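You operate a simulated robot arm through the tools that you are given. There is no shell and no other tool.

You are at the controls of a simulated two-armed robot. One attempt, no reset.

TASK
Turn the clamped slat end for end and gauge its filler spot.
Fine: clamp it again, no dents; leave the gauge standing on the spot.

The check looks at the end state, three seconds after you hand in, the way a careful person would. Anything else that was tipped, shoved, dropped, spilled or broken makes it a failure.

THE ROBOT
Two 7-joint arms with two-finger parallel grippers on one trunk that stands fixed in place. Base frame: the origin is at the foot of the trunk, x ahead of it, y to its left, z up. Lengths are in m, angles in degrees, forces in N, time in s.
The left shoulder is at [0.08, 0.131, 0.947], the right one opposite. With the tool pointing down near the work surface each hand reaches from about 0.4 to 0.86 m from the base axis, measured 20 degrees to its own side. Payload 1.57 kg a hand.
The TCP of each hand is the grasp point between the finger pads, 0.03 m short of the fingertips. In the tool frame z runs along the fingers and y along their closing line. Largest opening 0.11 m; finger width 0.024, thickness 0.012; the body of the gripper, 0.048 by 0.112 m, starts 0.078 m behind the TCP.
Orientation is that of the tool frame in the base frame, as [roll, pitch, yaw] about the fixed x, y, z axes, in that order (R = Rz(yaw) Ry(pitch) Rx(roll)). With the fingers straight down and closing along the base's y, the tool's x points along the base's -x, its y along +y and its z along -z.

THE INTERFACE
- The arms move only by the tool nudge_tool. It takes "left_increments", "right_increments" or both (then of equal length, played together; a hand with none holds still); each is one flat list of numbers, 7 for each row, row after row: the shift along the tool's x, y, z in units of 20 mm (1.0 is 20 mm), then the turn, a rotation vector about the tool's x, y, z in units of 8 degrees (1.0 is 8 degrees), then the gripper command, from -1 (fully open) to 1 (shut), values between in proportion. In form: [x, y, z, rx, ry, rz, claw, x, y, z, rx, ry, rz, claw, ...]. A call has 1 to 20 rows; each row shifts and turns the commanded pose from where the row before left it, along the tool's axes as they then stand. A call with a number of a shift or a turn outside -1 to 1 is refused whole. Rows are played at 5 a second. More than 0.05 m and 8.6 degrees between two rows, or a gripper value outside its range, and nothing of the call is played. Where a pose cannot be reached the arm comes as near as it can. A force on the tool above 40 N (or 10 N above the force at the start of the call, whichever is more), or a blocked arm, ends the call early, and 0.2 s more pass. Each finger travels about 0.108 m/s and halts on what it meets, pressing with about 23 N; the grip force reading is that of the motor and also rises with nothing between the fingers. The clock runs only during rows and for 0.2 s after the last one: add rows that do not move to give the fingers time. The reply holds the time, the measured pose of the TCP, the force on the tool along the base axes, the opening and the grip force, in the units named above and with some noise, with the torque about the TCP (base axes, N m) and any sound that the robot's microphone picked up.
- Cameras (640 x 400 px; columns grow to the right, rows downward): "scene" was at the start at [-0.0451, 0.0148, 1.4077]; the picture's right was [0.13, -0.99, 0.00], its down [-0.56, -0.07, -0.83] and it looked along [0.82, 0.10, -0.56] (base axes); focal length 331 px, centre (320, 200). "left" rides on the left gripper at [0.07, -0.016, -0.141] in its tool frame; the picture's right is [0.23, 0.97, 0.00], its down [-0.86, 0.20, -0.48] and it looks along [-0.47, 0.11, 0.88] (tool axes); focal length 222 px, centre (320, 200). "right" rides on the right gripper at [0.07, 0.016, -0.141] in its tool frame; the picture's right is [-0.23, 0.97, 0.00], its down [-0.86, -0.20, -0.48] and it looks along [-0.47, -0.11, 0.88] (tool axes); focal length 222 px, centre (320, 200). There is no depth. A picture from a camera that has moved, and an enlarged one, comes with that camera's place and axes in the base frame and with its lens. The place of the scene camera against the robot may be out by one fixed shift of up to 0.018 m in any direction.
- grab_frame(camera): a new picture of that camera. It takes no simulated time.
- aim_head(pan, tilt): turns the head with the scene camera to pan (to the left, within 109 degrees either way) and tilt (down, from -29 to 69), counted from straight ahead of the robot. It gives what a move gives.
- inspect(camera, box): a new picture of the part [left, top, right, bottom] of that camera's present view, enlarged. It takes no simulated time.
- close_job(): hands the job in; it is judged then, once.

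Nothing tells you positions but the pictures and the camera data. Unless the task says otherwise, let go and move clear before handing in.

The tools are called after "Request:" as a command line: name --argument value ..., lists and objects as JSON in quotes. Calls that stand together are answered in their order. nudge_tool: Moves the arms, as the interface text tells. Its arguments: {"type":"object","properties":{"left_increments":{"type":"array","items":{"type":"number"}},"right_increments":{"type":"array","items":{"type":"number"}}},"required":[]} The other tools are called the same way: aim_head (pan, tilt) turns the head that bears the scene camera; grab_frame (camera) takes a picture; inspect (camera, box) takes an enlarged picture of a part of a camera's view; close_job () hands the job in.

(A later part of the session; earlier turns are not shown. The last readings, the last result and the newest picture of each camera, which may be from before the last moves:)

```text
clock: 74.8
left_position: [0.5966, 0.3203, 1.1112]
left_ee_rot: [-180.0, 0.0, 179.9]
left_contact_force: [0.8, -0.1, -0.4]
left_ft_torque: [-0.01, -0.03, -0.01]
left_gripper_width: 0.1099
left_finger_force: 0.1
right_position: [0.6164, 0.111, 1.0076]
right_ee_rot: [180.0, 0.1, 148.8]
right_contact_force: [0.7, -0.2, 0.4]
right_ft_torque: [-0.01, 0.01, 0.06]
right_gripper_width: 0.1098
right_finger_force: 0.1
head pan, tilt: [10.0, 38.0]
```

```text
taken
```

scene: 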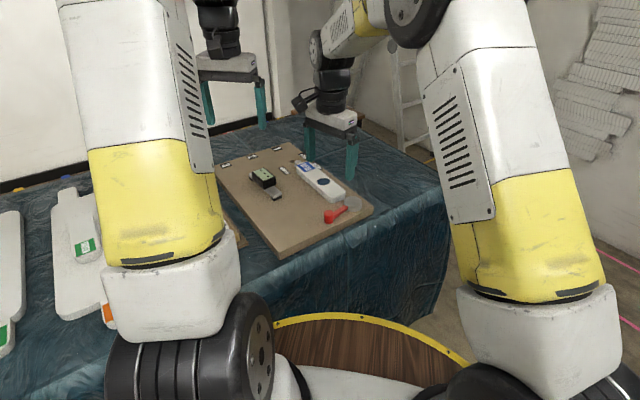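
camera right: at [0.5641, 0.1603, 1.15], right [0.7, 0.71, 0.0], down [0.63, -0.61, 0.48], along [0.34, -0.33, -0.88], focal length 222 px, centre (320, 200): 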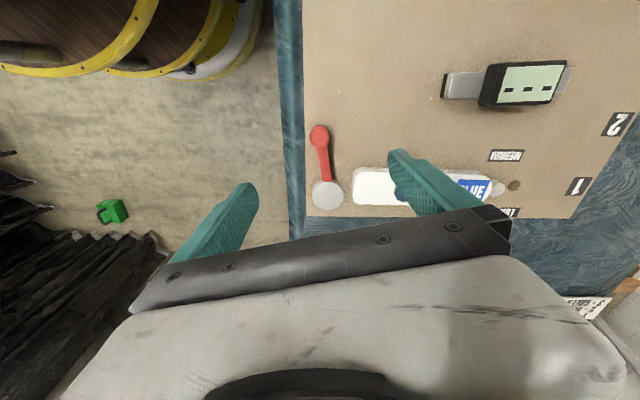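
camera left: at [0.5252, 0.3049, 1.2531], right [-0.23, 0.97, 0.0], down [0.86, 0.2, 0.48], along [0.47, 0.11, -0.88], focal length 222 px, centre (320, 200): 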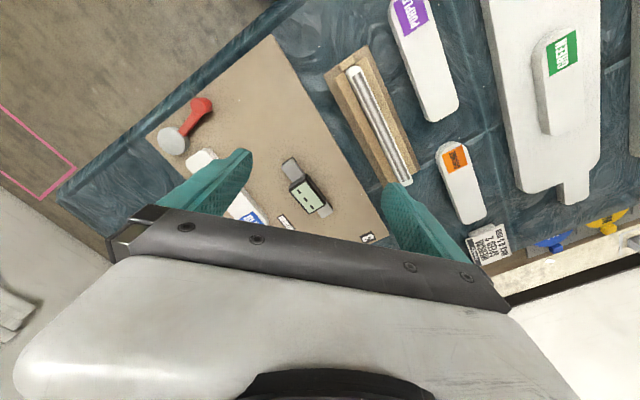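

Request:
inspect --camera "right" --box '[285, 110, 425, 220]'

Request:
nudge_tool --right_increments '[0, 0, 1, 0, 0, 0, -1, 0, 0, 1, 0, 0, 0, -1, 0, 0, 1, 0, 0, 0, -1, 0, 0, 1, 0, 0, 0, -1, 0, 0, 1, 0, 0, 0, -1, 0, 0, 1, 0, 0, 0, -1, 0, 0, 1, 0, 0, 0, -1, 0, 0, 1, 0, 0, 0, -1, 0, 0, 0, 0, 0, 0, 0.1, 0, 0, 0, 0, 0, 0, 0.1, 0, 0, 0, 0, 0, 0, 0.1]'

Request:
grab_frame --camera "right"

Request:
inspect --camera "left" --box '[110, 70, 260, 220]'

```text
3.64 times, centred on (355, 165) of right
camera zoom: at [0.5641, 0.1603, 1.15], right [0.7, 0.71, 0.0], down [0.63, -0.61, 0.48], along [0.34, -0.33, -0.88], focal length 808 px, centre (193, 327)
```

zoom: 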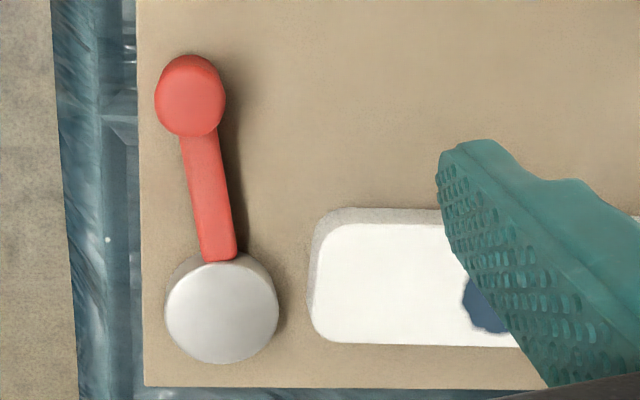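

```text
clock: 77.2
left_position: [0.5956, 0.3202, 1.1118]
left_ee_rot: [-180.0, 0.0, 179.9]
left_contact_force: [-0.9, 0.5, -0.4]
left_ft_torque: [-0.01, 0.01, -0.01]
left_gripper_width: 0.1099
left_finger_force: 0.1
right_position: [0.6153, 0.1104, 0.8451]
right_ee_rot: [180.0, 0.1, 148.9]
right_contact_force: [0.2, 0.0, 0.7]
right_ft_torque: [-0.03, -0.02, 0.01]
right_gripper_width: 0.0494
right_finger_force: 0.2
head pan, tilt: [10.0, 38.0]
```

```text
taken
camera right: at [0.564, 0.1609, 0.9887], right [0.7, 0.72, 0.0], down [0.63, -0.61, 0.48], along [0.34, -0.33, -0.88], focal length 222 px, centre (320, 200)
```

right: 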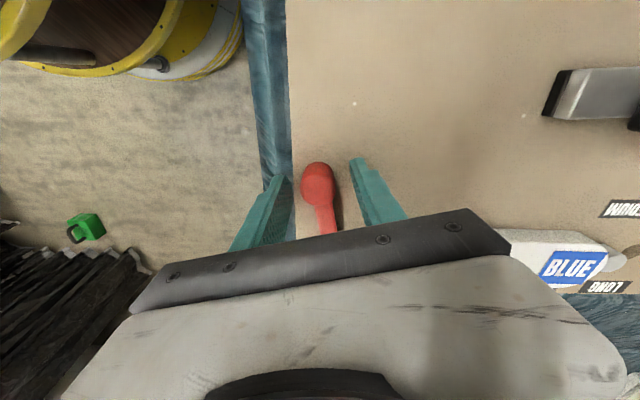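

```text
2.67 times, centred on (185, 145) of left
camera zoom: at [0.5255, 0.305, 1.2531], right [-0.23, 0.97, 0.0], down [0.86, 0.2, 0.48], along [0.47, 0.11, -0.88], focal length 592 px, centre (680, 347)
```

zoom: 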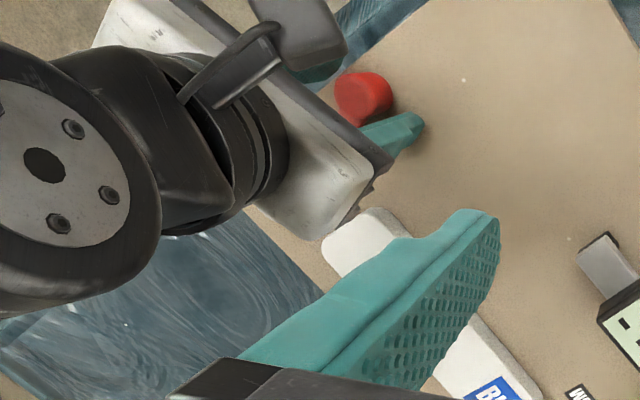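

The fingers straddle the knob again. From the two disc positions the pivot is near (0.685, 0.065), about 14 mm off the disc centre, with a knob radius of ≈0.082. I sweep counter-clockwise about it, coarse at first.

Request:
nudge_tool --right_increments '[-0.04, -0.571, 0, 0, 0, -1, 0.1, -0.04, -0.571, 0, 0, 0, -1, 0.1, -0.04, -0.571, 0, 0, 0, -1, 0.1, -0.04, -0.571, 0, 0, 0, -1, 0.1, -0.04, -0.571, 0, 0, 0, -1, 0.1, -0.04, -0.571, 0, 0, 0, -1, 0.1, -0.04, -0.571, 0, 0, 0, -1, 0.1]'

Request:
inspect --camera "right" --box '[200, 60, 440, 240]'

Request:
inspect --camera "left" --box '[110, 70, 260, 220]'

```text
clock: 78.8
left_position: [0.5963, 0.3211, 1.1125]
left_ee_rot: [179.9, 0.0, 179.9]
left_contact_force: [-0.1, 0.1, -0.4]
left_ft_torque: [0.01, -0.04, -0.01]
left_gripper_width: 0.1101
left_finger_force: 0.1
right_position: [0.6094, 0.0339, 0.8465]
right_ee_rot: [-180.0, 0.0, -154.9]
right_contact_force: [0.6, -0.5, -0.1]
right_ft_torque: [-0.03, 0.01, 0.0]
right_gripper_width: 0.0497
right_finger_force: 0.0
head pan, tilt: [10.0, 38.0]
```

```text
2.22 times, centred on (320, 150) of right
camera zoom: at [0.5387, 0.0196, 0.9891], right [-0.21, 0.98, 0.0], down [0.86, 0.18, 0.48], along [0.47, 0.1, -0.88], focal length 494 px, centre (320, 311)
```

zoom: 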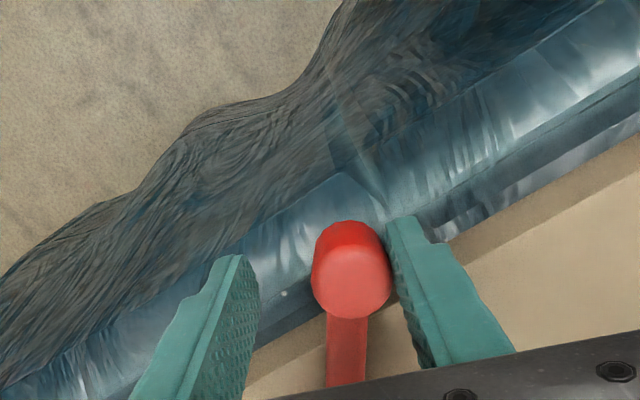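

```text
2.67 times, centred on (185, 145) of left
camera zoom: at [0.5254, 0.3051, 1.253], right [-0.23, 0.97, 0.0], down [0.86, 0.2, 0.48], along [0.47, 0.11, -0.88], focal length 592 px, centre (680, 347)
```

zoom: 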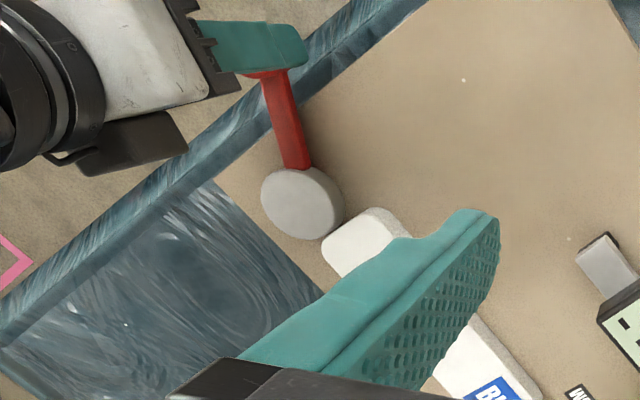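

Request:
nudge_tool --right_increments '[-0.01, -0.286, 0, 0, 0, -0.5, 0.1, -0.01, -0.286, 0, 0, 0, -0.5, 0.1]'

Request:
nudge_tool --right_increments '[-0.01, -0.286, 0, 0, 0, -0.5, 0.1, 0, 0, 0, 0, 0, 0, 0.1]'

Request:
inspect --camera "left" --box '[110, 70, 260, 220]'

Request:
inspect --camera "scene" --box '[280, 130, 400, 250]'

```text
clock: 79.4
left_position: [0.5962, 0.3198, 1.1121]
left_ee_rot: [180.0, 0.1, 179.9]
left_contact_force: [-0.4, 0.1, -0.7]
left_ft_torque: [-0.04, 0.04, 0.02]
left_gripper_width: 0.11
left_finger_force: 0.1
right_position: [0.6156, 0.0232, 0.8455]
right_ee_rot: [-180.0, 0.1, -147.1]
right_contact_force: [-0.8, -0.2, -0.6]
right_ft_torque: [0.05, 0.0, 0.0]
right_gripper_width: 0.0501
right_finger_force: 0.6
head pan, tilt: [10.0, 38.0]
```

```text
clock: 80.0
left_position: [0.5968, 0.3217, 1.1123]
left_ee_rot: [180.0, 0.0, 179.8]
left_contact_force: [-0.5, 0.0, -1.3]
left_ft_torque: [0.03, -0.02, 0.02]
left_gripper_width: 0.1099
left_finger_force: 0.1
right_position: [0.6196, 0.02, 0.8467]
right_ee_rot: [-180.0, 0.0, -143.1]
right_contact_force: [0.0, 0.7, 0.0]
right_ft_torque: [0.01, 0.02, -0.02]
right_gripper_width: 0.0501
right_finger_force: 0.3
head pan, tilt: [10.0, 38.0]
```

```text
2.67 times, centred on (185, 145) of left
camera zoom: at [0.5255, 0.3049, 1.2531], right [-0.23, 0.97, 0.0], down [0.86, 0.2, 0.48], along [0.47, 0.11, -0.88], focal length 592 px, centre (680, 347)
```

zoom: 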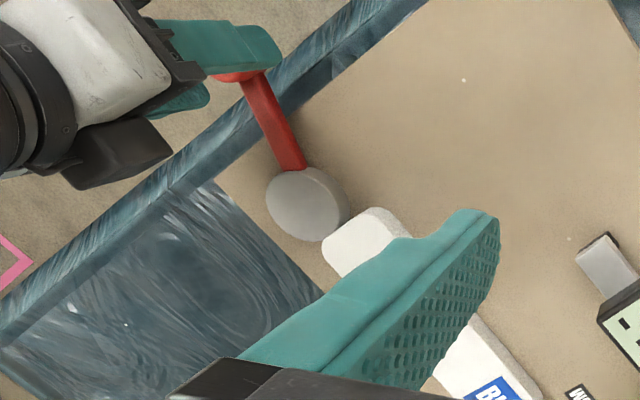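

```text
3.33 times, centred on (340, 190) of scene
camera zoom: at [-0.0478, 0.0187, 1.402], right [0.17, -0.98, 0.0], down [-0.61, -0.11, -0.79], along [0.78, 0.14, -0.62], focal length 1102 px, centre (253, 233)
```

zoom: 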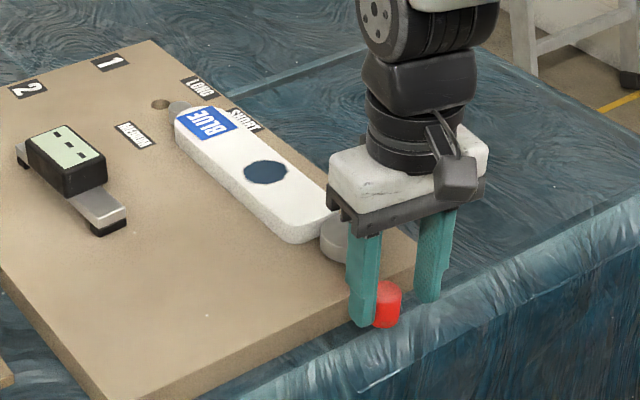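

Request:
nudge_tool --right_increments '[-0.01, -0.286, 0, 0, 0, -0.5, 0.1, 0, 0, 0, 0, 0, 0, 0.1]'

Request:
inspect --camera "left" --box '[110, 70, 260, 220]'

```text
clock: 80.6
left_position: [0.5964, 0.3204, 1.1129]
left_ee_rot: [180.0, 0.0, 180.0]
left_contact_force: [0.0, 0.1, 0.7]
left_ft_torque: [0.0, 0.0, 0.0]
left_gripper_width: 0.1098
left_finger_force: 0.1
right_position: [0.6239, 0.0151, 0.8473]
right_ee_rot: [-180.0, 0.0, -139.1]
right_contact_force: [-0.7, -0.4, 0.4]
right_ft_torque: [-0.03, 0.02, 0.03]
right_gripper_width: 0.0501
right_finger_force: 0.8
head pan, tilt: [10.0, 38.0]
```

```text
2.67 times, centred on (185, 145) of left
camera zoom: at [0.5255, 0.3049, 1.2531], right [-0.23, 0.97, 0.0], down [0.86, 0.2, 0.48], along [0.47, 0.11, -0.88], focal length 592 px, centre (680, 347)
```

zoom: 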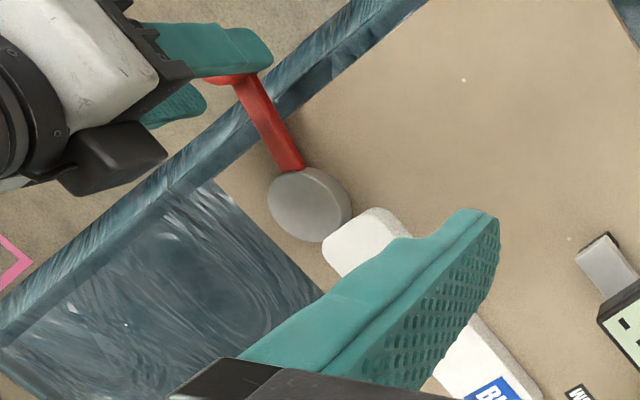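

Request:
nudge_tool --right_increments '[-0.01, -0.286, 0, 0, 0, -0.5, 0.1, 0, 0, 0, 0, 0, 0, 0.1]'

Request:
inspect --camera "left" --box '[110, 70, 260, 220]'

Request:
nudge_tool --right_increments '[-0.01, -0.286, 0, 0, 0, -0.5, 0.1, 0, 0, 0, 0, 0, 0, 0.1]'

Request:
inspect --camera "left" --box '[110, 70, 260, 220]'

```text
clock: 81.2
left_position: [0.5974, 0.3206, 1.1124]
left_ee_rot: [180.0, 0.1, 179.9]
left_contact_force: [-0.2, -0.2, -0.3]
left_ft_torque: [0.0, -0.03, 0.01]
left_gripper_width: 0.1099
left_finger_force: 0.0
right_position: [0.6283, 0.0107, 0.8457]
right_ee_rot: [180.0, 0.0, -135.1]
right_contact_force: [-0.4, 0.6, 0.2]
right_ft_torque: [-0.01, 0.01, -0.01]
right_gripper_width: 0.0499
right_finger_force: 0.6
head pan, tilt: [10.0, 38.0]
```

```text
2.67 times, centred on (185, 145) of left
camera zoom: at [0.5255, 0.3049, 1.2531], right [-0.23, 0.97, 0.0], down [0.86, 0.2, 0.48], along [0.47, 0.11, -0.88], focal length 592 px, centre (680, 347)
```

zoom: 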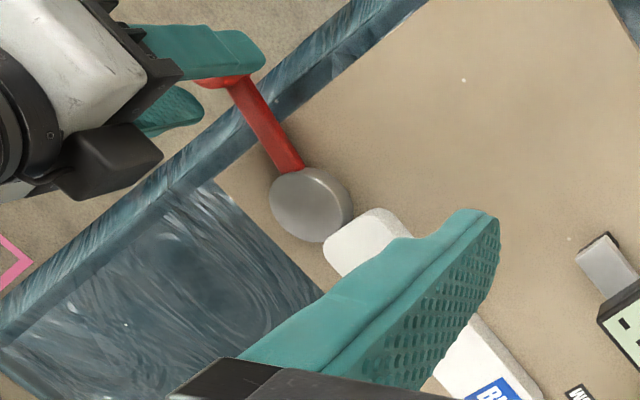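

```text
clock: 81.8
left_position: [0.5971, 0.3207, 1.1129]
left_ee_rot: [180.0, 0.1, -180.0]
left_contact_force: [0.7, -0.2, 0.1]
left_ft_torque: [0.01, 0.0, -0.01]
left_gripper_width: 0.1099
left_finger_force: 0.2
right_position: [0.6307, 0.0073, 0.8473]
right_ee_rot: [179.9, 0.0, -131.1]
right_contact_force: [-0.5, -0.8, 0.3]
right_ft_torque: [0.01, -0.03, 0.02]
right_gripper_width: 0.0499
right_finger_force: 0.9
head pan, tilt: [10.0, 38.0]
```

```text
2.67 times, centred on (185, 145) of left
camera zoom: at [0.5255, 0.3049, 1.2531], right [-0.23, 0.97, 0.0], down [0.86, 0.2, 0.48], along [0.47, 0.11, -0.88], focal length 592 px, centre (680, 347)
```

zoom: 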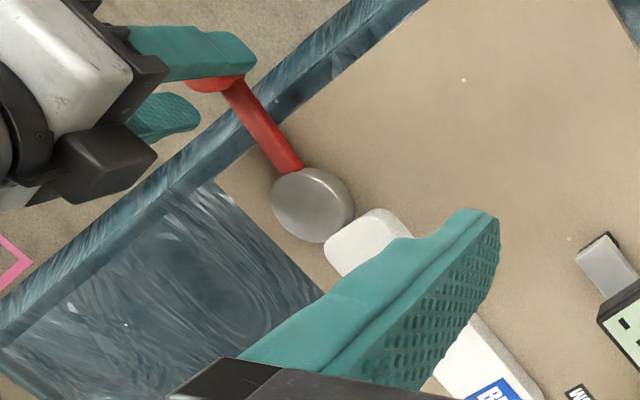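

Request:
nudge_tool --right_increments '[-0.01, -0.286, 0, 0, 0, -0.5, 0.1, 0, 0, 0, 0, 0, 0, 0.1]'

Request:
inspect --camera "left" --box '[110, 70, 260, 220]'

Request:
inspect --camera "right" --box '[200, 60, 440, 240]'

```text
clock: 82.4
left_position: [0.5963, 0.3205, 1.1125]
left_ee_rot: [-180.0, 0.0, 179.9]
left_contact_force: [-1.1, 0.1, -0.8]
left_ft_torque: [-0.03, 0.01, 0.0]
left_gripper_width: 0.11
left_finger_force: 0.1
right_position: [0.636, 0.002, 0.8468]
right_ee_rot: [-180.0, 0.0, -127.2]
right_contact_force: [-0.5, 0.6, 0.3]
right_ft_torque: [0.03, 0.01, 0.01]
right_gripper_width: 0.0498
right_finger_force: 0.2
head pan, tilt: [10.0, 38.0]
```

```text
2.67 times, centred on (185, 145) of left
camera zoom: at [0.5255, 0.3049, 1.2531], right [-0.23, 0.97, 0.0], down [0.86, 0.2, 0.48], along [0.47, 0.11, -0.88], focal length 592 px, centre (680, 347)
```

zoom: 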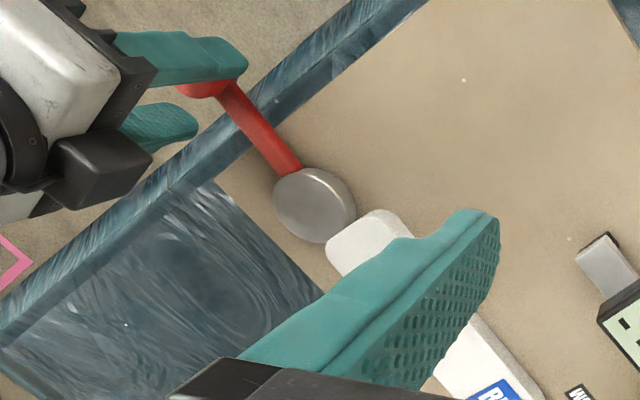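

```text
2.22 times, centred on (320, 150) of right
camera zoom: at [0.5813, -0.0431, 0.9891], right [-0.64, 0.77, 0.0], down [0.67, 0.56, 0.48], along [0.37, 0.31, -0.88], focal length 494 px, centre (320, 311)
```

zoom: 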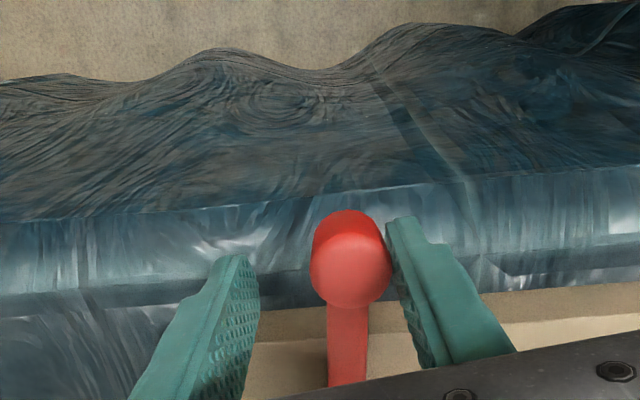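

Request:
nudge_tool --right_increments '[-0.01, -0.286, 0, 0, 0, -0.5, 0.1, 0, 0, 0, 0, 0, 0, 0.1]'

Request:
nudge_tool --right_increments '[-0.005, -0.143, 0, 0, 0, -0.25, 0.1, 0, 0, 0, 0, 0, 0, 0.1]'

Request:
inspect --camera "left" --box '[110, 70, 260, 220]'

Request:
inspect --camera "scene" --box '[280, 130, 400, 250]'

```text
clock: 83.0
left_position: [0.5959, 0.3208, 1.1115]
left_ee_rot: [-180.0, -0.1, 179.8]
left_contact_force: [0.3, -0.5, -0.9]
left_ft_torque: [0.0, -0.03, -0.01]
left_gripper_width: 0.1099
left_finger_force: 0.0
right_position: [0.6395, 0.0001, 0.8455]
right_ee_rot: [-180.0, 0.0, -123.1]
right_contact_force: [-0.1, 0.3, 0.0]
right_ft_torque: [-0.01, 0.02, 0.03]
right_gripper_width: 0.0498
right_finger_force: 0.4
head pan, tilt: [10.0, 38.0]
```

```text
clock: 83.6
left_position: [0.5963, 0.3202, 1.1113]
left_ee_rot: [-180.0, 0.1, 179.9]
left_contact_force: [0.7, -0.2, -0.2]
left_ft_torque: [0.02, 0.0, 0.02]
left_gripper_width: 0.1099
left_finger_force: 0.0
right_position: [0.6424, 0.0001, 0.847]
right_ee_rot: [180.0, 0.0, -121.1]
right_contact_force: [-0.3, 0.7, -0.3]
right_ft_torque: [0.02, 0.03, 0.01]
right_gripper_width: 0.0506
right_finger_force: 0.7
head pan, tilt: [10.0, 38.0]
```

```text
2.67 times, centred on (185, 145) of left
camera zoom: at [0.5255, 0.305, 1.2531], right [-0.23, 0.97, 0.0], down [0.86, 0.2, 0.48], along [0.47, 0.11, -0.88], focal length 592 px, centre (680, 347)
```

zoom: 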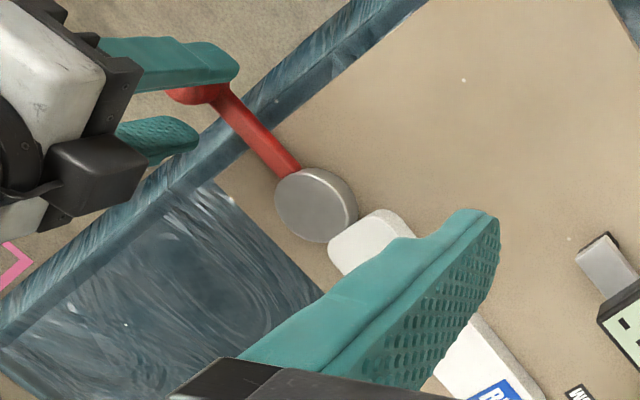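

```text
3.33 times, centred on (340, 190) of scene
camera zoom: at [-0.0478, 0.0187, 1.402], right [0.17, -0.98, 0.0], down [-0.61, -0.11, -0.79], along [0.78, 0.14, -0.62], focal length 1102 px, centre (253, 233)
```

zoom: 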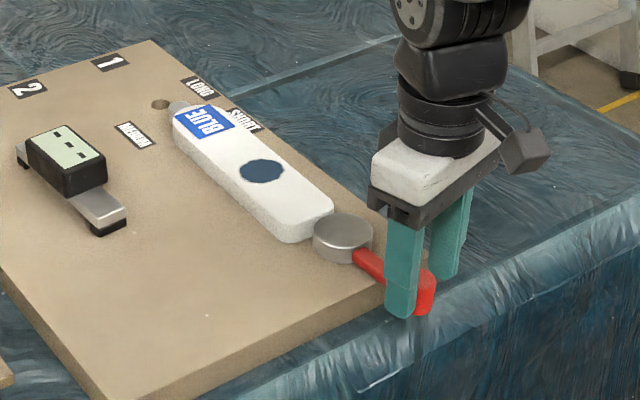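

Request:
inspect --camera "scene" --box '[300, 155, 350, 195]'

Request:
nudge_tool --right_increments '[-0.005, -0.143, 0, 0, 0, -0.25, 0.1, 0, 0, 0, 0, 0, 0, 0.1]'

Request:
nudge_tool --right_increments '[-0.005, -0.143, 0, 0, 0, -0.25, 0.1, 0, 0, 0, 0, 0, 0, 0.1]'

Request:
inspect --camera "scene" --box '[300, 155, 350, 195]'

Request:
inspect --camera "left" --box '[110, 70, 260, 220]'

```text
10.00 times, centred on (325, 175) of scene
camera zoom: at [-0.0478, 0.0187, 1.402], right [0.17, -0.98, 0.0], down [-0.61, -0.11, -0.79], along [0.78, 0.14, -0.62], focal length 3308 px, centre (270, 450)
```

zoom: 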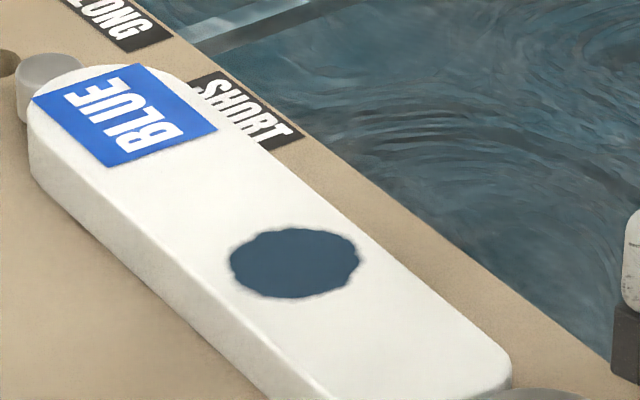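

```text
clock: 84.2
left_position: [0.5963, 0.3207, 1.1121]
left_ee_rot: [180.0, 0.0, 179.9]
left_contact_force: [-0.1, 0.0, 0.6]
left_ft_torque: [0.01, -0.01, 0.03]
left_gripper_width: 0.11
left_finger_force: 0.0
right_position: [0.6444, -0.0036, 0.8448]
right_ee_rot: [179.9, 0.0, -119.1]
right_contact_force: [-1.8, -0.2, -0.1]
right_ft_torque: [0.01, 0.01, -0.01]
right_gripper_width: 0.0504
right_finger_force: 1.5
head pan, tilt: [10.0, 38.0]
```

```text
clock: 84.8
left_position: [0.5961, 0.3217, 1.1126]
left_ee_rot: [-179.9, 0.0, 179.9]
left_contact_force: [-0.3, 1.7, -0.2]
left_ft_torque: [-0.02, -0.01, 0.03]
left_gripper_width: 0.1097
left_finger_force: 0.1
right_position: [0.6474, -0.0046, 0.8469]
right_ee_rot: [-180.0, 0.0, -117.1]
right_contact_force: [-1.2, 0.1, 0.2]
right_ft_torque: [-0.01, 0.0, -0.03]
right_gripper_width: 0.0512
right_finger_force: 0.8
head pan, tilt: [10.0, 38.0]
```

```text
10.00 times, centred on (325, 175) of scene
camera zoom: at [-0.0478, 0.0187, 1.402], right [0.17, -0.98, 0.0], down [-0.61, -0.11, -0.79], along [0.78, 0.14, -0.62], focal length 3308 px, centre (270, 450)
```

zoom: 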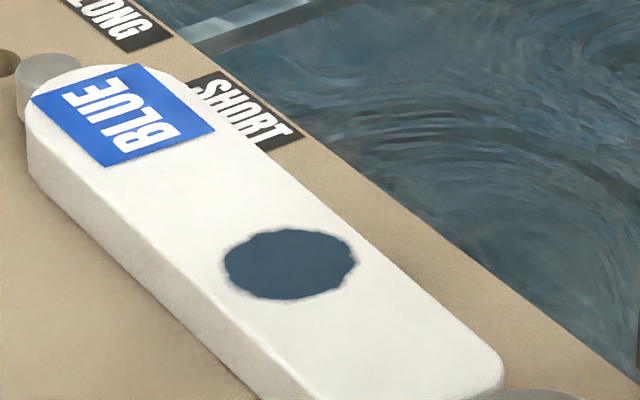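

```text
2.67 times, centred on (185, 145) of left
camera zoom: at [0.5254, 0.3049, 1.2531], right [-0.23, 0.97, 0.0], down [0.86, 0.2, 0.48], along [0.47, 0.11, -0.88], focal length 592 px, centre (680, 347)
```

zoom: 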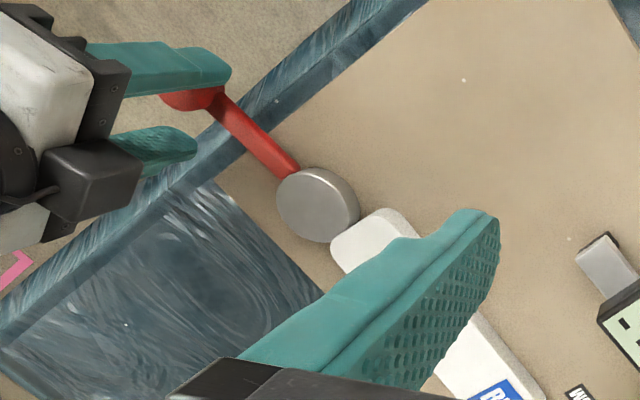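

Request:
nudge_tool --right_increments '[-0.005, -0.143, 0, 0, 0, -0.25, 0.1, 0, 0, 0, 0, 0, 0, 0.1]'

Request:
inspect --camera "scene" --box '[300, 155, 350, 195]'

Request:
inspect --camera "scene" --box '[320, 170, 400, 240]'

Request:
inspect --camera "left" --box '[130, 80, 250, 180]'

```text
clock: 85.4
left_position: [0.5948, 0.3209, 1.1143]
left_ee_rot: [179.9, 0.0, 179.9]
left_contact_force: [0.3, -0.8, 0.8]
left_ft_torque: [-0.02, -0.02, 0.0]
left_gripper_width: 0.11
left_finger_force: 0.0
right_position: [0.6501, -0.0061, 0.8476]
right_ee_rot: [-179.9, 0.1, -115.0]
right_contact_force: [-4.7, 1.8, 1.6]
right_ft_torque: [0.04, 0.06, -0.04]
right_gripper_width: 0.0533
right_finger_force: 2.1
head pan, tilt: [10.0, 38.0]
```

```text
10.00 times, centred on (325, 175) of scene
camera zoom: at [-0.048, 0.0187, 1.402], right [0.17, -0.98, 0.0], down [-0.61, -0.11, -0.79], along [0.78, 0.14, -0.62], focal length 3308 px, centre (270, 450)
```

zoom: 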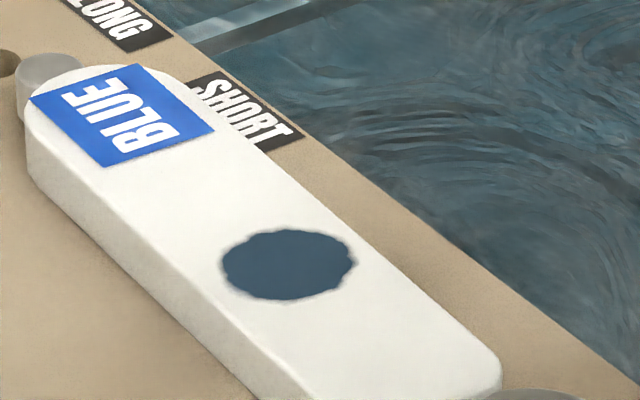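

```text
5.71 times, centred on (360, 205) of scene
camera zoom: at [-0.048, 0.0187, 1.402], right [0.17, -0.98, 0.0], down [-0.61, -0.11, -0.79], along [0.78, 0.14, -0.62], focal length 1890 px, centre (91, 171)
```

zoom: 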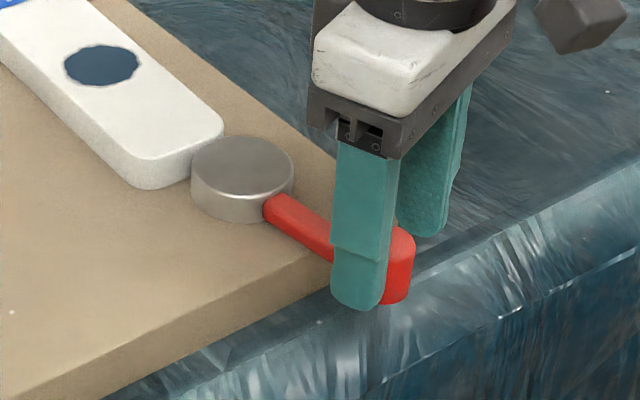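

```text
4.00 times, centred on (190, 130) of left
camera zoom: at [0.5253, 0.305, 1.2531], right [-0.23, 0.97, 0.0], down [0.86, 0.2, 0.48], along [0.47, 0.11, -0.88], focal length 888 px, centre (840, 480)
```

zoom: 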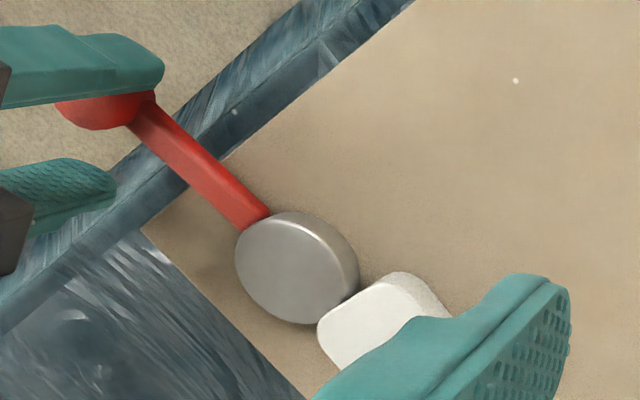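

The resistance has risen to about 5 N, the slat no longer moves, and lever and disc are back where they were when originally clamped. I stop here, back the finger off the knob and check that it holds.

Request:
nudge_tool --right_increments '[0, 0.25, 0, 0, 0, 0, 0.1, 0, 0.3, 0, 0, 0, 0, 0.1, 0, 0, 0, 0, 0, 0, 0.0, 0, 0, 0, 0, 0, 0, -0.2]'

Request:
inspect --camera "right" --box '[200, 60, 440, 240]'

Request:
inspect --camera "left" --box '[130, 80, 250, 180]'

```text
clock: 86.4
left_position: [0.5957, 0.3212, 1.1129]
left_ee_rot: [180.0, 0.0, 180.0]
left_contact_force: [0.8, -0.9, 0.2]
left_ft_torque: [-0.01, 0.01, 0.0]
left_gripper_width: 0.1098
left_finger_force: 0.1
right_position: [0.6406, -0.0017, 0.8464]
right_ee_rot: [180.0, 0.0, -115.1]
right_contact_force: [-0.8, 0.0, -0.4]
right_ft_torque: [0.01, -0.04, 0.0]
right_gripper_width: 0.0661
right_finger_force: 0.1
head pan, tilt: [10.0, 38.0]
```

```text
2.22 times, centred on (320, 150) of right
camera zoom: at [0.5962, -0.0575, 0.9892], right [-0.79, 0.62, 0.0], down [0.54, 0.69, 0.48], along [0.3, 0.38, -0.88], focal length 494 px, centre (320, 311)
```

zoom: 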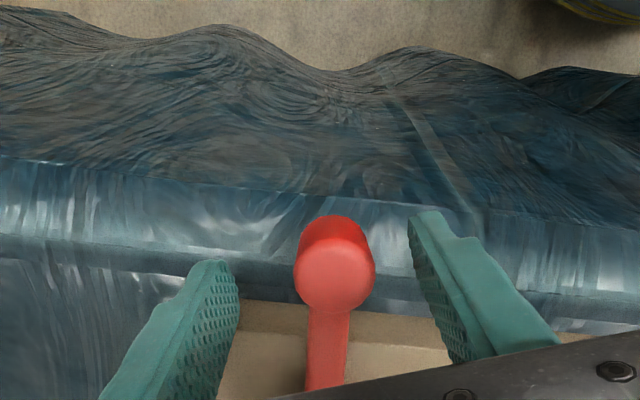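

```text
4.00 times, centred on (190, 130) of left
camera zoom: at [0.5255, 0.3049, 1.2531], right [-0.23, 0.97, 0.0], down [0.86, 0.2, 0.48], along [0.47, 0.11, -0.88], focal length 888 px, centre (840, 480)
```

zoom: 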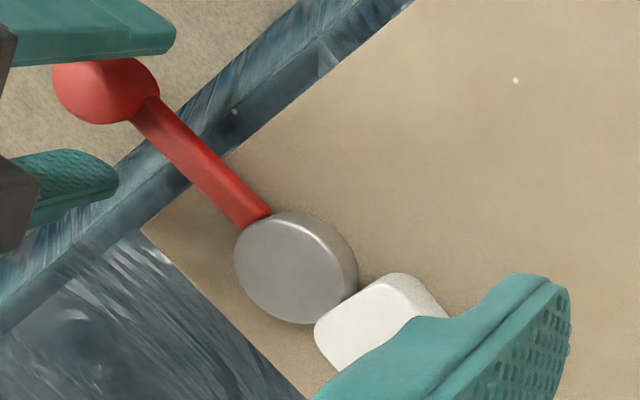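

The clamp holds. Raising the right hand clear and retracting it.

Request:
nudge_tool --right_increments '[0, 0, -1, 0, 0, 0, -0.2, 0, 0, -1, 0, 0, 0, -0.2, 0, 0, -1, 0, 0, 0, -0.2, 0, 0, -1, 0, 0, 0, -0.2, 0, 0, -1, 0, 0, 0, -0.2, 0, 0, -1, 0, 0, 0, -0.2, 0, 0, -1, 0, 0, 0, -0.2, 0, 0, -1, 0, 0, 0, -0.2, 0, 0, 0, 0, 0, 1, -0.2, 0, 0, 0, 0, 0, 1, -0.2, 0, 0, 0, 0, 0, 1, -0.2, 0, 0, 0, 0, 0, 1, -0.2, 0, 0, 0, 0, 0, 1, -0.2, 0, 0, 0, 0, 0, 1, -0.2, 0, 0, 0, 0, 0, 1, -0.2, 0, 0, 0, 0, 0, 1, -0.2]'

Request:
nudge_tool --right_increments '[0.8, -1, -0.4, 0, 0, 0, -1, 0.8, -1, -0.4, 0, 0, 0, -1, 0.8, -1, -0.4, 0, 0, 0, -1, 0.8, -1, -0.4, 0, 0, 0, -1, 0.8, -1, -0.4, 0, 0, 0, -1, 0.8, -1, -0.4, 0, 0, 0, -1, 0.8, -1, -0.4, 0, 0, 0, -1, 0.8, -1, -0.4, 0, 0, 0, -1, 0.8, -1, -0.4, 0, 0, 0, -1, 0.8, -1, -0.4, 0, 0, 0, -1]'

Request:
nudge_tool --left_increments '[-1, -0.55, 0, 0, 0, 0, -1, -1, -0.55, 0, 0, 0, 0, -1, -1, -0.55, 0, 0, 0, 0, -1, -1, -0.55, 0, 0, 0, 0, -1, -1, -0.55, 0, 0, 0, 0, -1, -1, -0.55, 0, 0, 0, 0, -1, -1, -0.55, 0, 0, 0, 0, -1]'

Request:
grab_frame --camera "left"

Request:
inspect --camera "scene" --box '[280, 140, 400, 240]'

```text
clock: 89.8
left_position: [0.5961, 0.3207, 1.1122]
left_ee_rot: [-180.0, 0.1, 179.9]
left_contact_force: [-0.9, 0.2, 0.7]
left_ft_torque: [-0.01, 0.0, -0.03]
left_gripper_width: 0.11
left_finger_force: 0.1
right_position: [0.6399, -0.0024, 1.0066]
right_ee_rot: [-180.0, 0.0, -179.2]
right_contact_force: [0.9, 0.0, 0.1]
right_ft_torque: [0.04, 0.01, 0.0]
right_gripper_width: 0.0659
right_finger_force: 0.0
head pan, tilt: [10.0, 38.0]
```

```text
clock: 92.0
left_position: [0.5975, 0.3205, 1.1128]
left_ee_rot: [179.9, 0.0, -180.0]
left_contact_force: [-0.2, 0.1, 0.9]
left_ft_torque: [0.01, -0.01, 0.02]
left_gripper_width: 0.11
left_finger_force: 0.0
right_position: [0.4845, -0.2028, 1.0884]
right_ee_rot: [-180.0, -0.1, -179.0]
right_contact_force: [-0.4, -0.4, 0.2]
right_ft_torque: [-0.03, 0.02, 0.01]
right_gripper_width: 0.1098
right_finger_force: 0.1
head pan, tilt: [10.0, 38.0]
```

```text
clock: 93.6
left_position: [0.7378, 0.2444, 1.1127]
left_ee_rot: [180.0, 0.1, 179.9]
left_contact_force: [-0.1, 0.2, -0.1]
left_ft_torque: [-0.01, 0.02, 0.0]
left_gripper_width: 0.1097
left_finger_force: 0.1
right_position: [0.483, -0.2038, 1.0885]
right_ee_rot: [179.9, -0.1, -179.1]
right_contact_force: [0.2, 0.6, 1.1]
right_ft_torque: [0.02, -0.03, 0.0]
right_gripper_width: 0.1101
right_finger_force: 0.1
head pan, tilt: [10.0, 38.0]
```

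```text
taken
camera left: at [0.6664, 0.2275, 1.2533], right [-0.23, 0.97, 0.0], down [0.85, 0.2, 0.48], along [0.47, 0.11, -0.88], focal length 222 px, centre (320, 200)
```

left: 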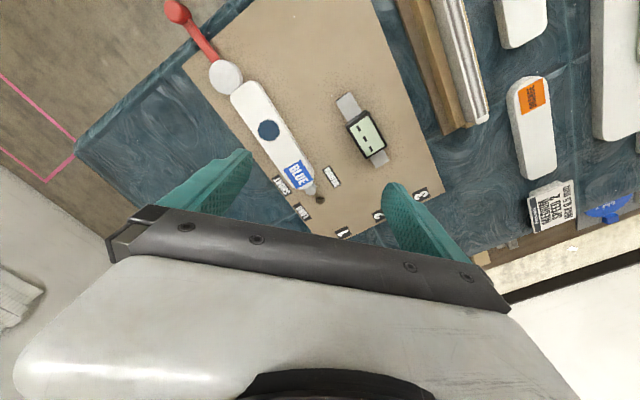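

```text
4.00 times, centred on (340, 190) of scene
camera zoom: at [-0.0481, 0.0187, 1.402], right [0.17, -0.98, 0.0], down [-0.61, -0.11, -0.79], along [0.78, 0.14, -0.62], focal length 1323 px, centre (240, 240)
```

zoom: 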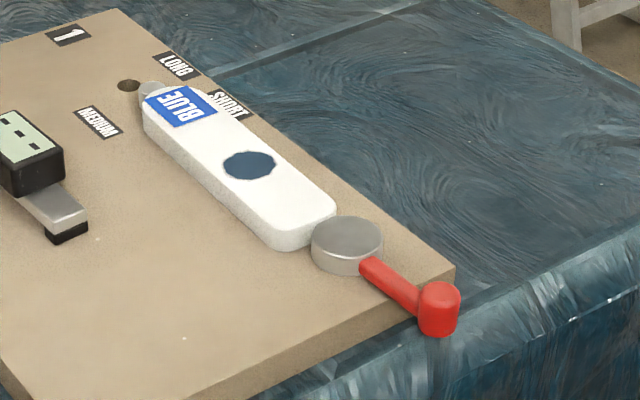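

Request:
inspect --camera "left" --box '[190, 40, 410, 220]'

Request:
inspect --camera "left" --box '[200, 50, 330, 210]'

Request:
inspect --camera "left" --box '[320, 80, 410, 180]'

```text
2.22 times, centred on (300, 130) of left
camera zoom: at [0.6664, 0.2275, 1.2533], right [-0.23, 0.97, 0.0], down [0.85, 0.2, 0.48], along [0.47, 0.11, -0.88], focal length 494 px, centre (364, 356)
```

zoom: 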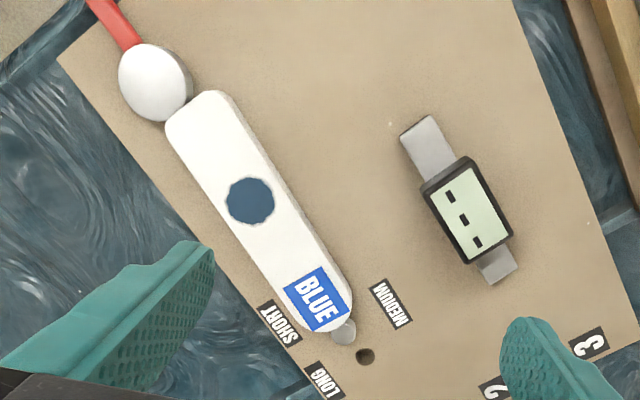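

```text
2.50 times, centred on (265, 130) of left
camera zoom: at [0.6664, 0.2275, 1.2533], right [-0.23, 0.97, 0.0], down [0.85, 0.2, 0.48], along [0.47, 0.11, -0.88], focal length 555 px, centre (458, 375)
```

zoom: 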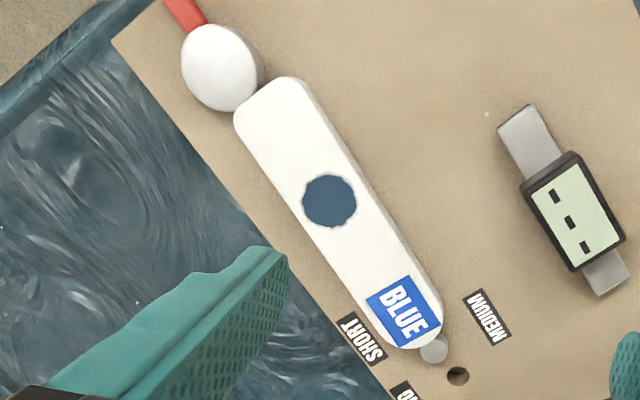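

```text
4.00 times, centred on (365, 130) of left
camera zoom: at [0.6664, 0.2275, 1.2533], right [-0.23, 0.97, 0.0], down [0.85, 0.2, 0.48], along [0.47, 0.11, -0.88], focal length 888 px, centre (140, 480)
```

zoom: 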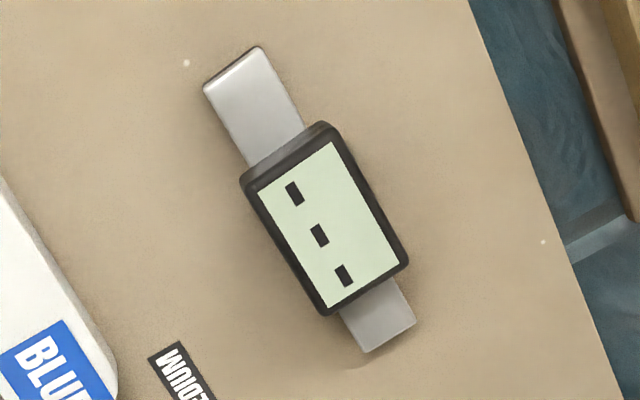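

The slat is clamped, but the cam dragged its near end about 3° askew, with the peg about 6 mm off its axis. I'd rather have it straight: I'll loosen the lever slightly, hold the slat aligned with the left hand and retighten. Right hand goes back to the knob first.

Request:
nudge_tool --right_increments '[-0.7, 0.93, 0.38, 0, 0, 0, -1, -0.7, 0.93, 0.38, 0, 0, 0, -1, -0.7, 0.93, 0.38, 0, 0, 0, -1, -0.7, 0.93, 0.38, 0, 0, 0, -1, -0.7, 0.93, 0.38, 0, 0, 0, -1, -0.7, 0.93, 0.38, 0, 0, 0, -1, -0.7, 0.93, 0.38, 0, 0, 0, -1, -0.7, 0.93, 0.38, 0, 0, 0, -1, -0.7, 0.93, 0.38, 0, 0, 0, -1, -0.7, 0.93, 0.38, 0, 0, 0, -1, -0.7, 0.93, 0.38, 0, 0, 0, -1, 0, 0, 0, 0, 0, -0.94, -1, 0, 0, 0, 0, 0, -0.94, -1, 0, 0, 0, 0, 0, -0.94, -1, 0, 0, 0, 0, 0, -0.94, -1, 0, 0, 0, 0, 0, -0.94, -1, 0, 0, 0, 0, 0, -0.94, -1, 0, 0, 0, 0, 0, -0.94, -1]'

Request:
inspect --camera "right" --box '[250, 90, 400, 230]'

```text
clock: 97.4
left_position: [0.7374, 0.2428, 1.1121]
left_ee_rot: [180.0, 0.1, 180.0]
left_contact_force: [-0.6, 0.8, -0.3]
left_ft_torque: [-0.01, -0.02, -0.01]
left_gripper_width: 0.11
left_finger_force: 0.0
right_position: [0.635, 0.0034, 1.0044]
right_ee_rot: [180.0, 0.1, -126.3]
right_contact_force: [0.6, 0.6, -0.4]
right_ft_torque: [-0.01, 0.0, -0.01]
right_gripper_width: 0.1101
right_finger_force: 0.1
head pan, tilt: [10.0, 38.0]
```

```text
2.86 times, centred on (325, 160) of right
camera zoom: at [0.5801, -0.0427, 1.1464], right [-0.65, 0.76, 0.0], down [0.67, 0.57, 0.48], along [0.36, 0.31, -0.88], focal length 635 px, centre (306, 314)
```

zoom: 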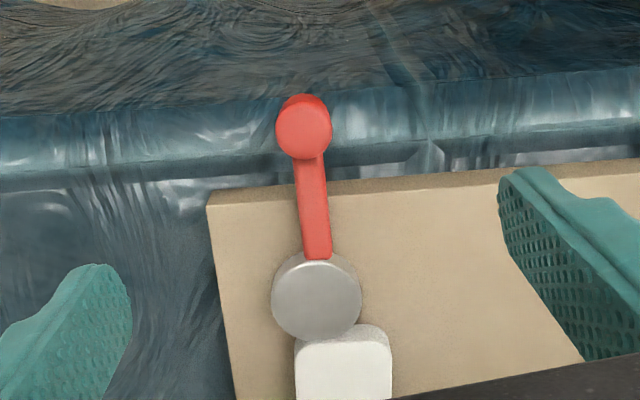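

Knob centred. Lower, straddle and back the lever off slightly.

Request:
nudge_tool --right_increments '[0, 0, 0.98, 0, 0, 0, -1, 0, 0, 0.98, 0, 0, 0, -1, 0, 0, 0.98, 0, 0, 0, -1, 0, 0, 0.98, 0, 0, 0, -1, 0, 0, 0.98, 0, 0, 0, -1, 0, 0, 0.98, 0, 0, 0, -1, 0, 0, 0.98, 0, 0, 0, -1, 0, 0, 0.98, 0, 0, 0, -1, 0, 0, 0, 0, 0, 0, 0.1, 0, 0, 0, 0, 0, 0, 0.1, 0, 0, 0, 0, 0, 0, 0.1]'

Request:
nudge_tool --right_increments '[-0.01, 0.286, 0, 0, 0, 0.5, 0.1, -0.01, 0.286, 0, 0, 0, 0.5, 0.1, -0.01, 0.286, 0, 0, 0, 0.5, 0.1, -0.01, 0.286, 0, 0, 0, 0.5, 0.1, -0.01, 0.286, 0, 0, 0, 0.5, 0.1, -0.01, 0.286, 0, 0, 0, 0.5, 0.1]'

Request:
grab_frame --camera "left"

Request:
inspect --camera "left" --box '[190, 40, 340, 210]'

```text
clock: 99.8
left_position: [0.7379, 0.2428, 1.1132]
left_ee_rot: [-180.0, 0.0, 179.9]
left_contact_force: [0.2, -0.1, 0.7]
left_ft_torque: [-0.01, -0.01, -0.02]
left_gripper_width: 0.1101
left_finger_force: 0.1
right_position: [0.6366, 0.0033, 0.8484]
right_ee_rot: [-179.9, -0.1, -126.5]
right_contact_force: [-0.6, 0.1, 0.3]
right_ft_torque: [-0.02, -0.01, -0.01]
right_gripper_width: 0.0496
right_finger_force: 0.1
head pan, tilt: [10.0, 38.0]
```

```text
clock: 101.2
left_position: [0.7371, 0.2438, 1.1118]
left_ee_rot: [180.0, -0.1, 179.9]
left_contact_force: [-0.7, 0.3, -0.1]
left_ft_torque: [0.01, 0.03, -0.01]
left_gripper_width: 0.1099
left_finger_force: 0.1
right_position: [0.6115, 0.0294, 0.845]
right_ee_rot: [-179.9, 0.1, -150.4]
right_contact_force: [0.3, -0.3, 0.1]
right_ft_torque: [0.0, 0.0, -0.01]
right_gripper_width: 0.0499
right_finger_force: 0.2
head pan, tilt: [10.0, 38.0]
```

```text
taken
camera left: at [0.6666, 0.2274, 1.253], right [-0.23, 0.97, 0.0], down [0.86, 0.2, 0.48], along [0.47, 0.11, -0.88], focal length 222 px, centre (320, 200)
```

left: 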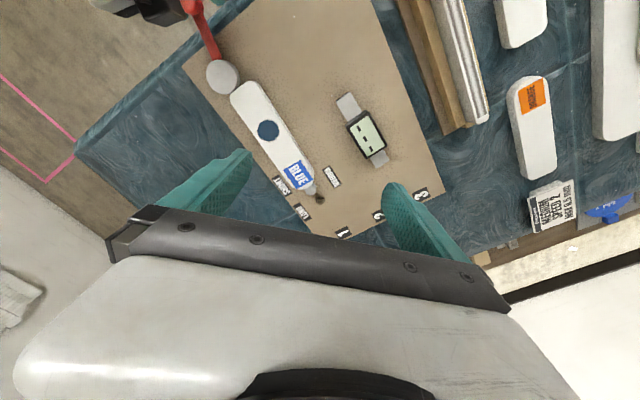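

```text
2.35 times, centred on (265, 125) of left
camera zoom: at [0.6666, 0.2274, 1.253], right [-0.23, 0.97, 0.0], down [0.86, 0.2, 0.48], along [0.47, 0.11, -0.88], focal length 523 px, centre (449, 376)
```

zoom: 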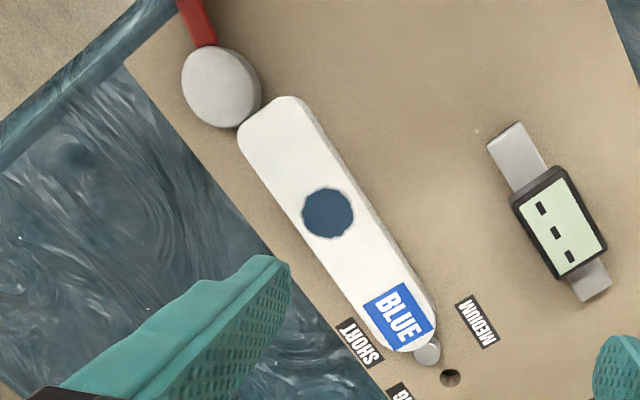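

Loosened a few mm. Now left hand comes over the slat centre at yaw +45° and down partway.

Request:
nudge_tool --left_increments '[-0.505, -0.743, 0.8, 0, 0, 0, -1, -0.505, -0.743, 0.8, 0, 0, 0, -1, -0.505, -0.743, 0.8, 0, 0, 0, -1, -0.505, -0.743, 0.8, 0, 0, 0, -1, -0.505, -0.743, 0.8, 0, 0, 0, -1, 0, 0, 0, 0, 0, -0.942, -1, 0, 0, 0, 0, 0, -0.942, -1, 0, 0, 0, 0, 0, -0.942, -1, 0, 0, 0, 0, 0, -0.942, -1, 0, 0, 0, 0, 0, -0.942, -1, 0, 0, 0, 0, 0, -0.942, -1, 0, 0, 0.8, 0, 0, 0, -1, 0, 0, 0.8, 0, 0, 0, -1, 0, 0, 0.8, 0, 0, 0, -1, 0, 0, 0.8, 0, 0, 0, -1, 0, 0, 0.4, 0, 0, 0, -1, 0, 0, 0, 0, 0, 0, -1]'

Request:
grab_frame --camera "left"

Request:
grab_frame --camera "scene"

```text
clock: 104.8
left_position: [0.7879, 0.1668, 0.9588]
left_ee_rot: [-180.0, 0.0, -134.9]
left_contact_force: [-0.4, 0.3, 0.0]
left_ft_torque: [0.0, -0.01, 0.0]
left_gripper_width: 0.11
left_finger_force: 0.1
right_position: [0.6115, 0.0305, 0.8452]
right_ee_rot: [179.9, 0.0, -150.4]
right_contact_force: [0.2, -0.5, 0.6]
right_ft_torque: [-0.01, -0.01, -0.01]
right_gripper_width: 0.0495
right_finger_force: 0.2
head pan, tilt: [10.0, 38.0]
```

```text
taken
camera left: at [0.7484, 0.1067, 1.0986], right [-0.85, 0.53, 0.0], down [0.46, 0.75, 0.48], along [0.25, 0.41, -0.88], focal length 222 px, centre (320, 200)
```

left: 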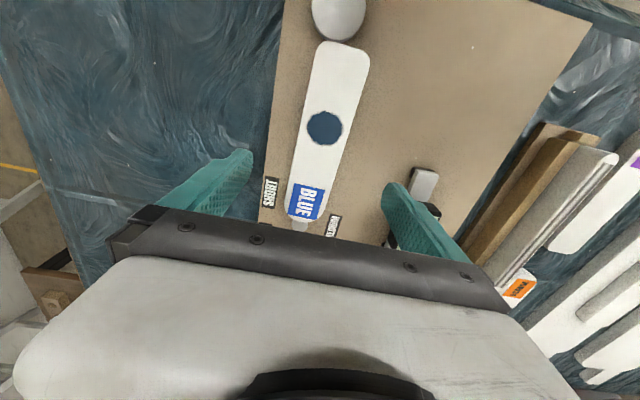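

```text
taken
```

scene: 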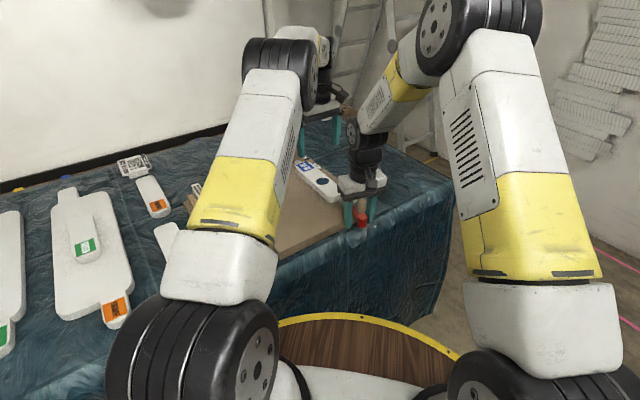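

Request:
inspect --camera "left" --box '[230, 0, 410, 240]'

```text
1.67 times, centred on (320, 120) of left
camera zoom: at [0.7484, 0.1067, 1.0986], right [-0.85, 0.53, 0.0], down [0.46, 0.75, 0.48], along [0.25, 0.41, -0.88], focal length 370 px, centre (320, 333)
```

zoom: 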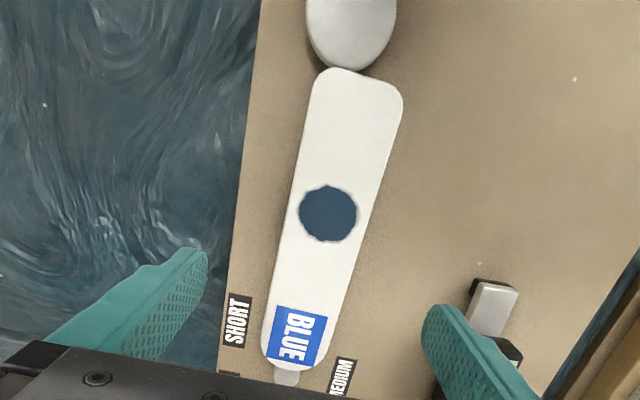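

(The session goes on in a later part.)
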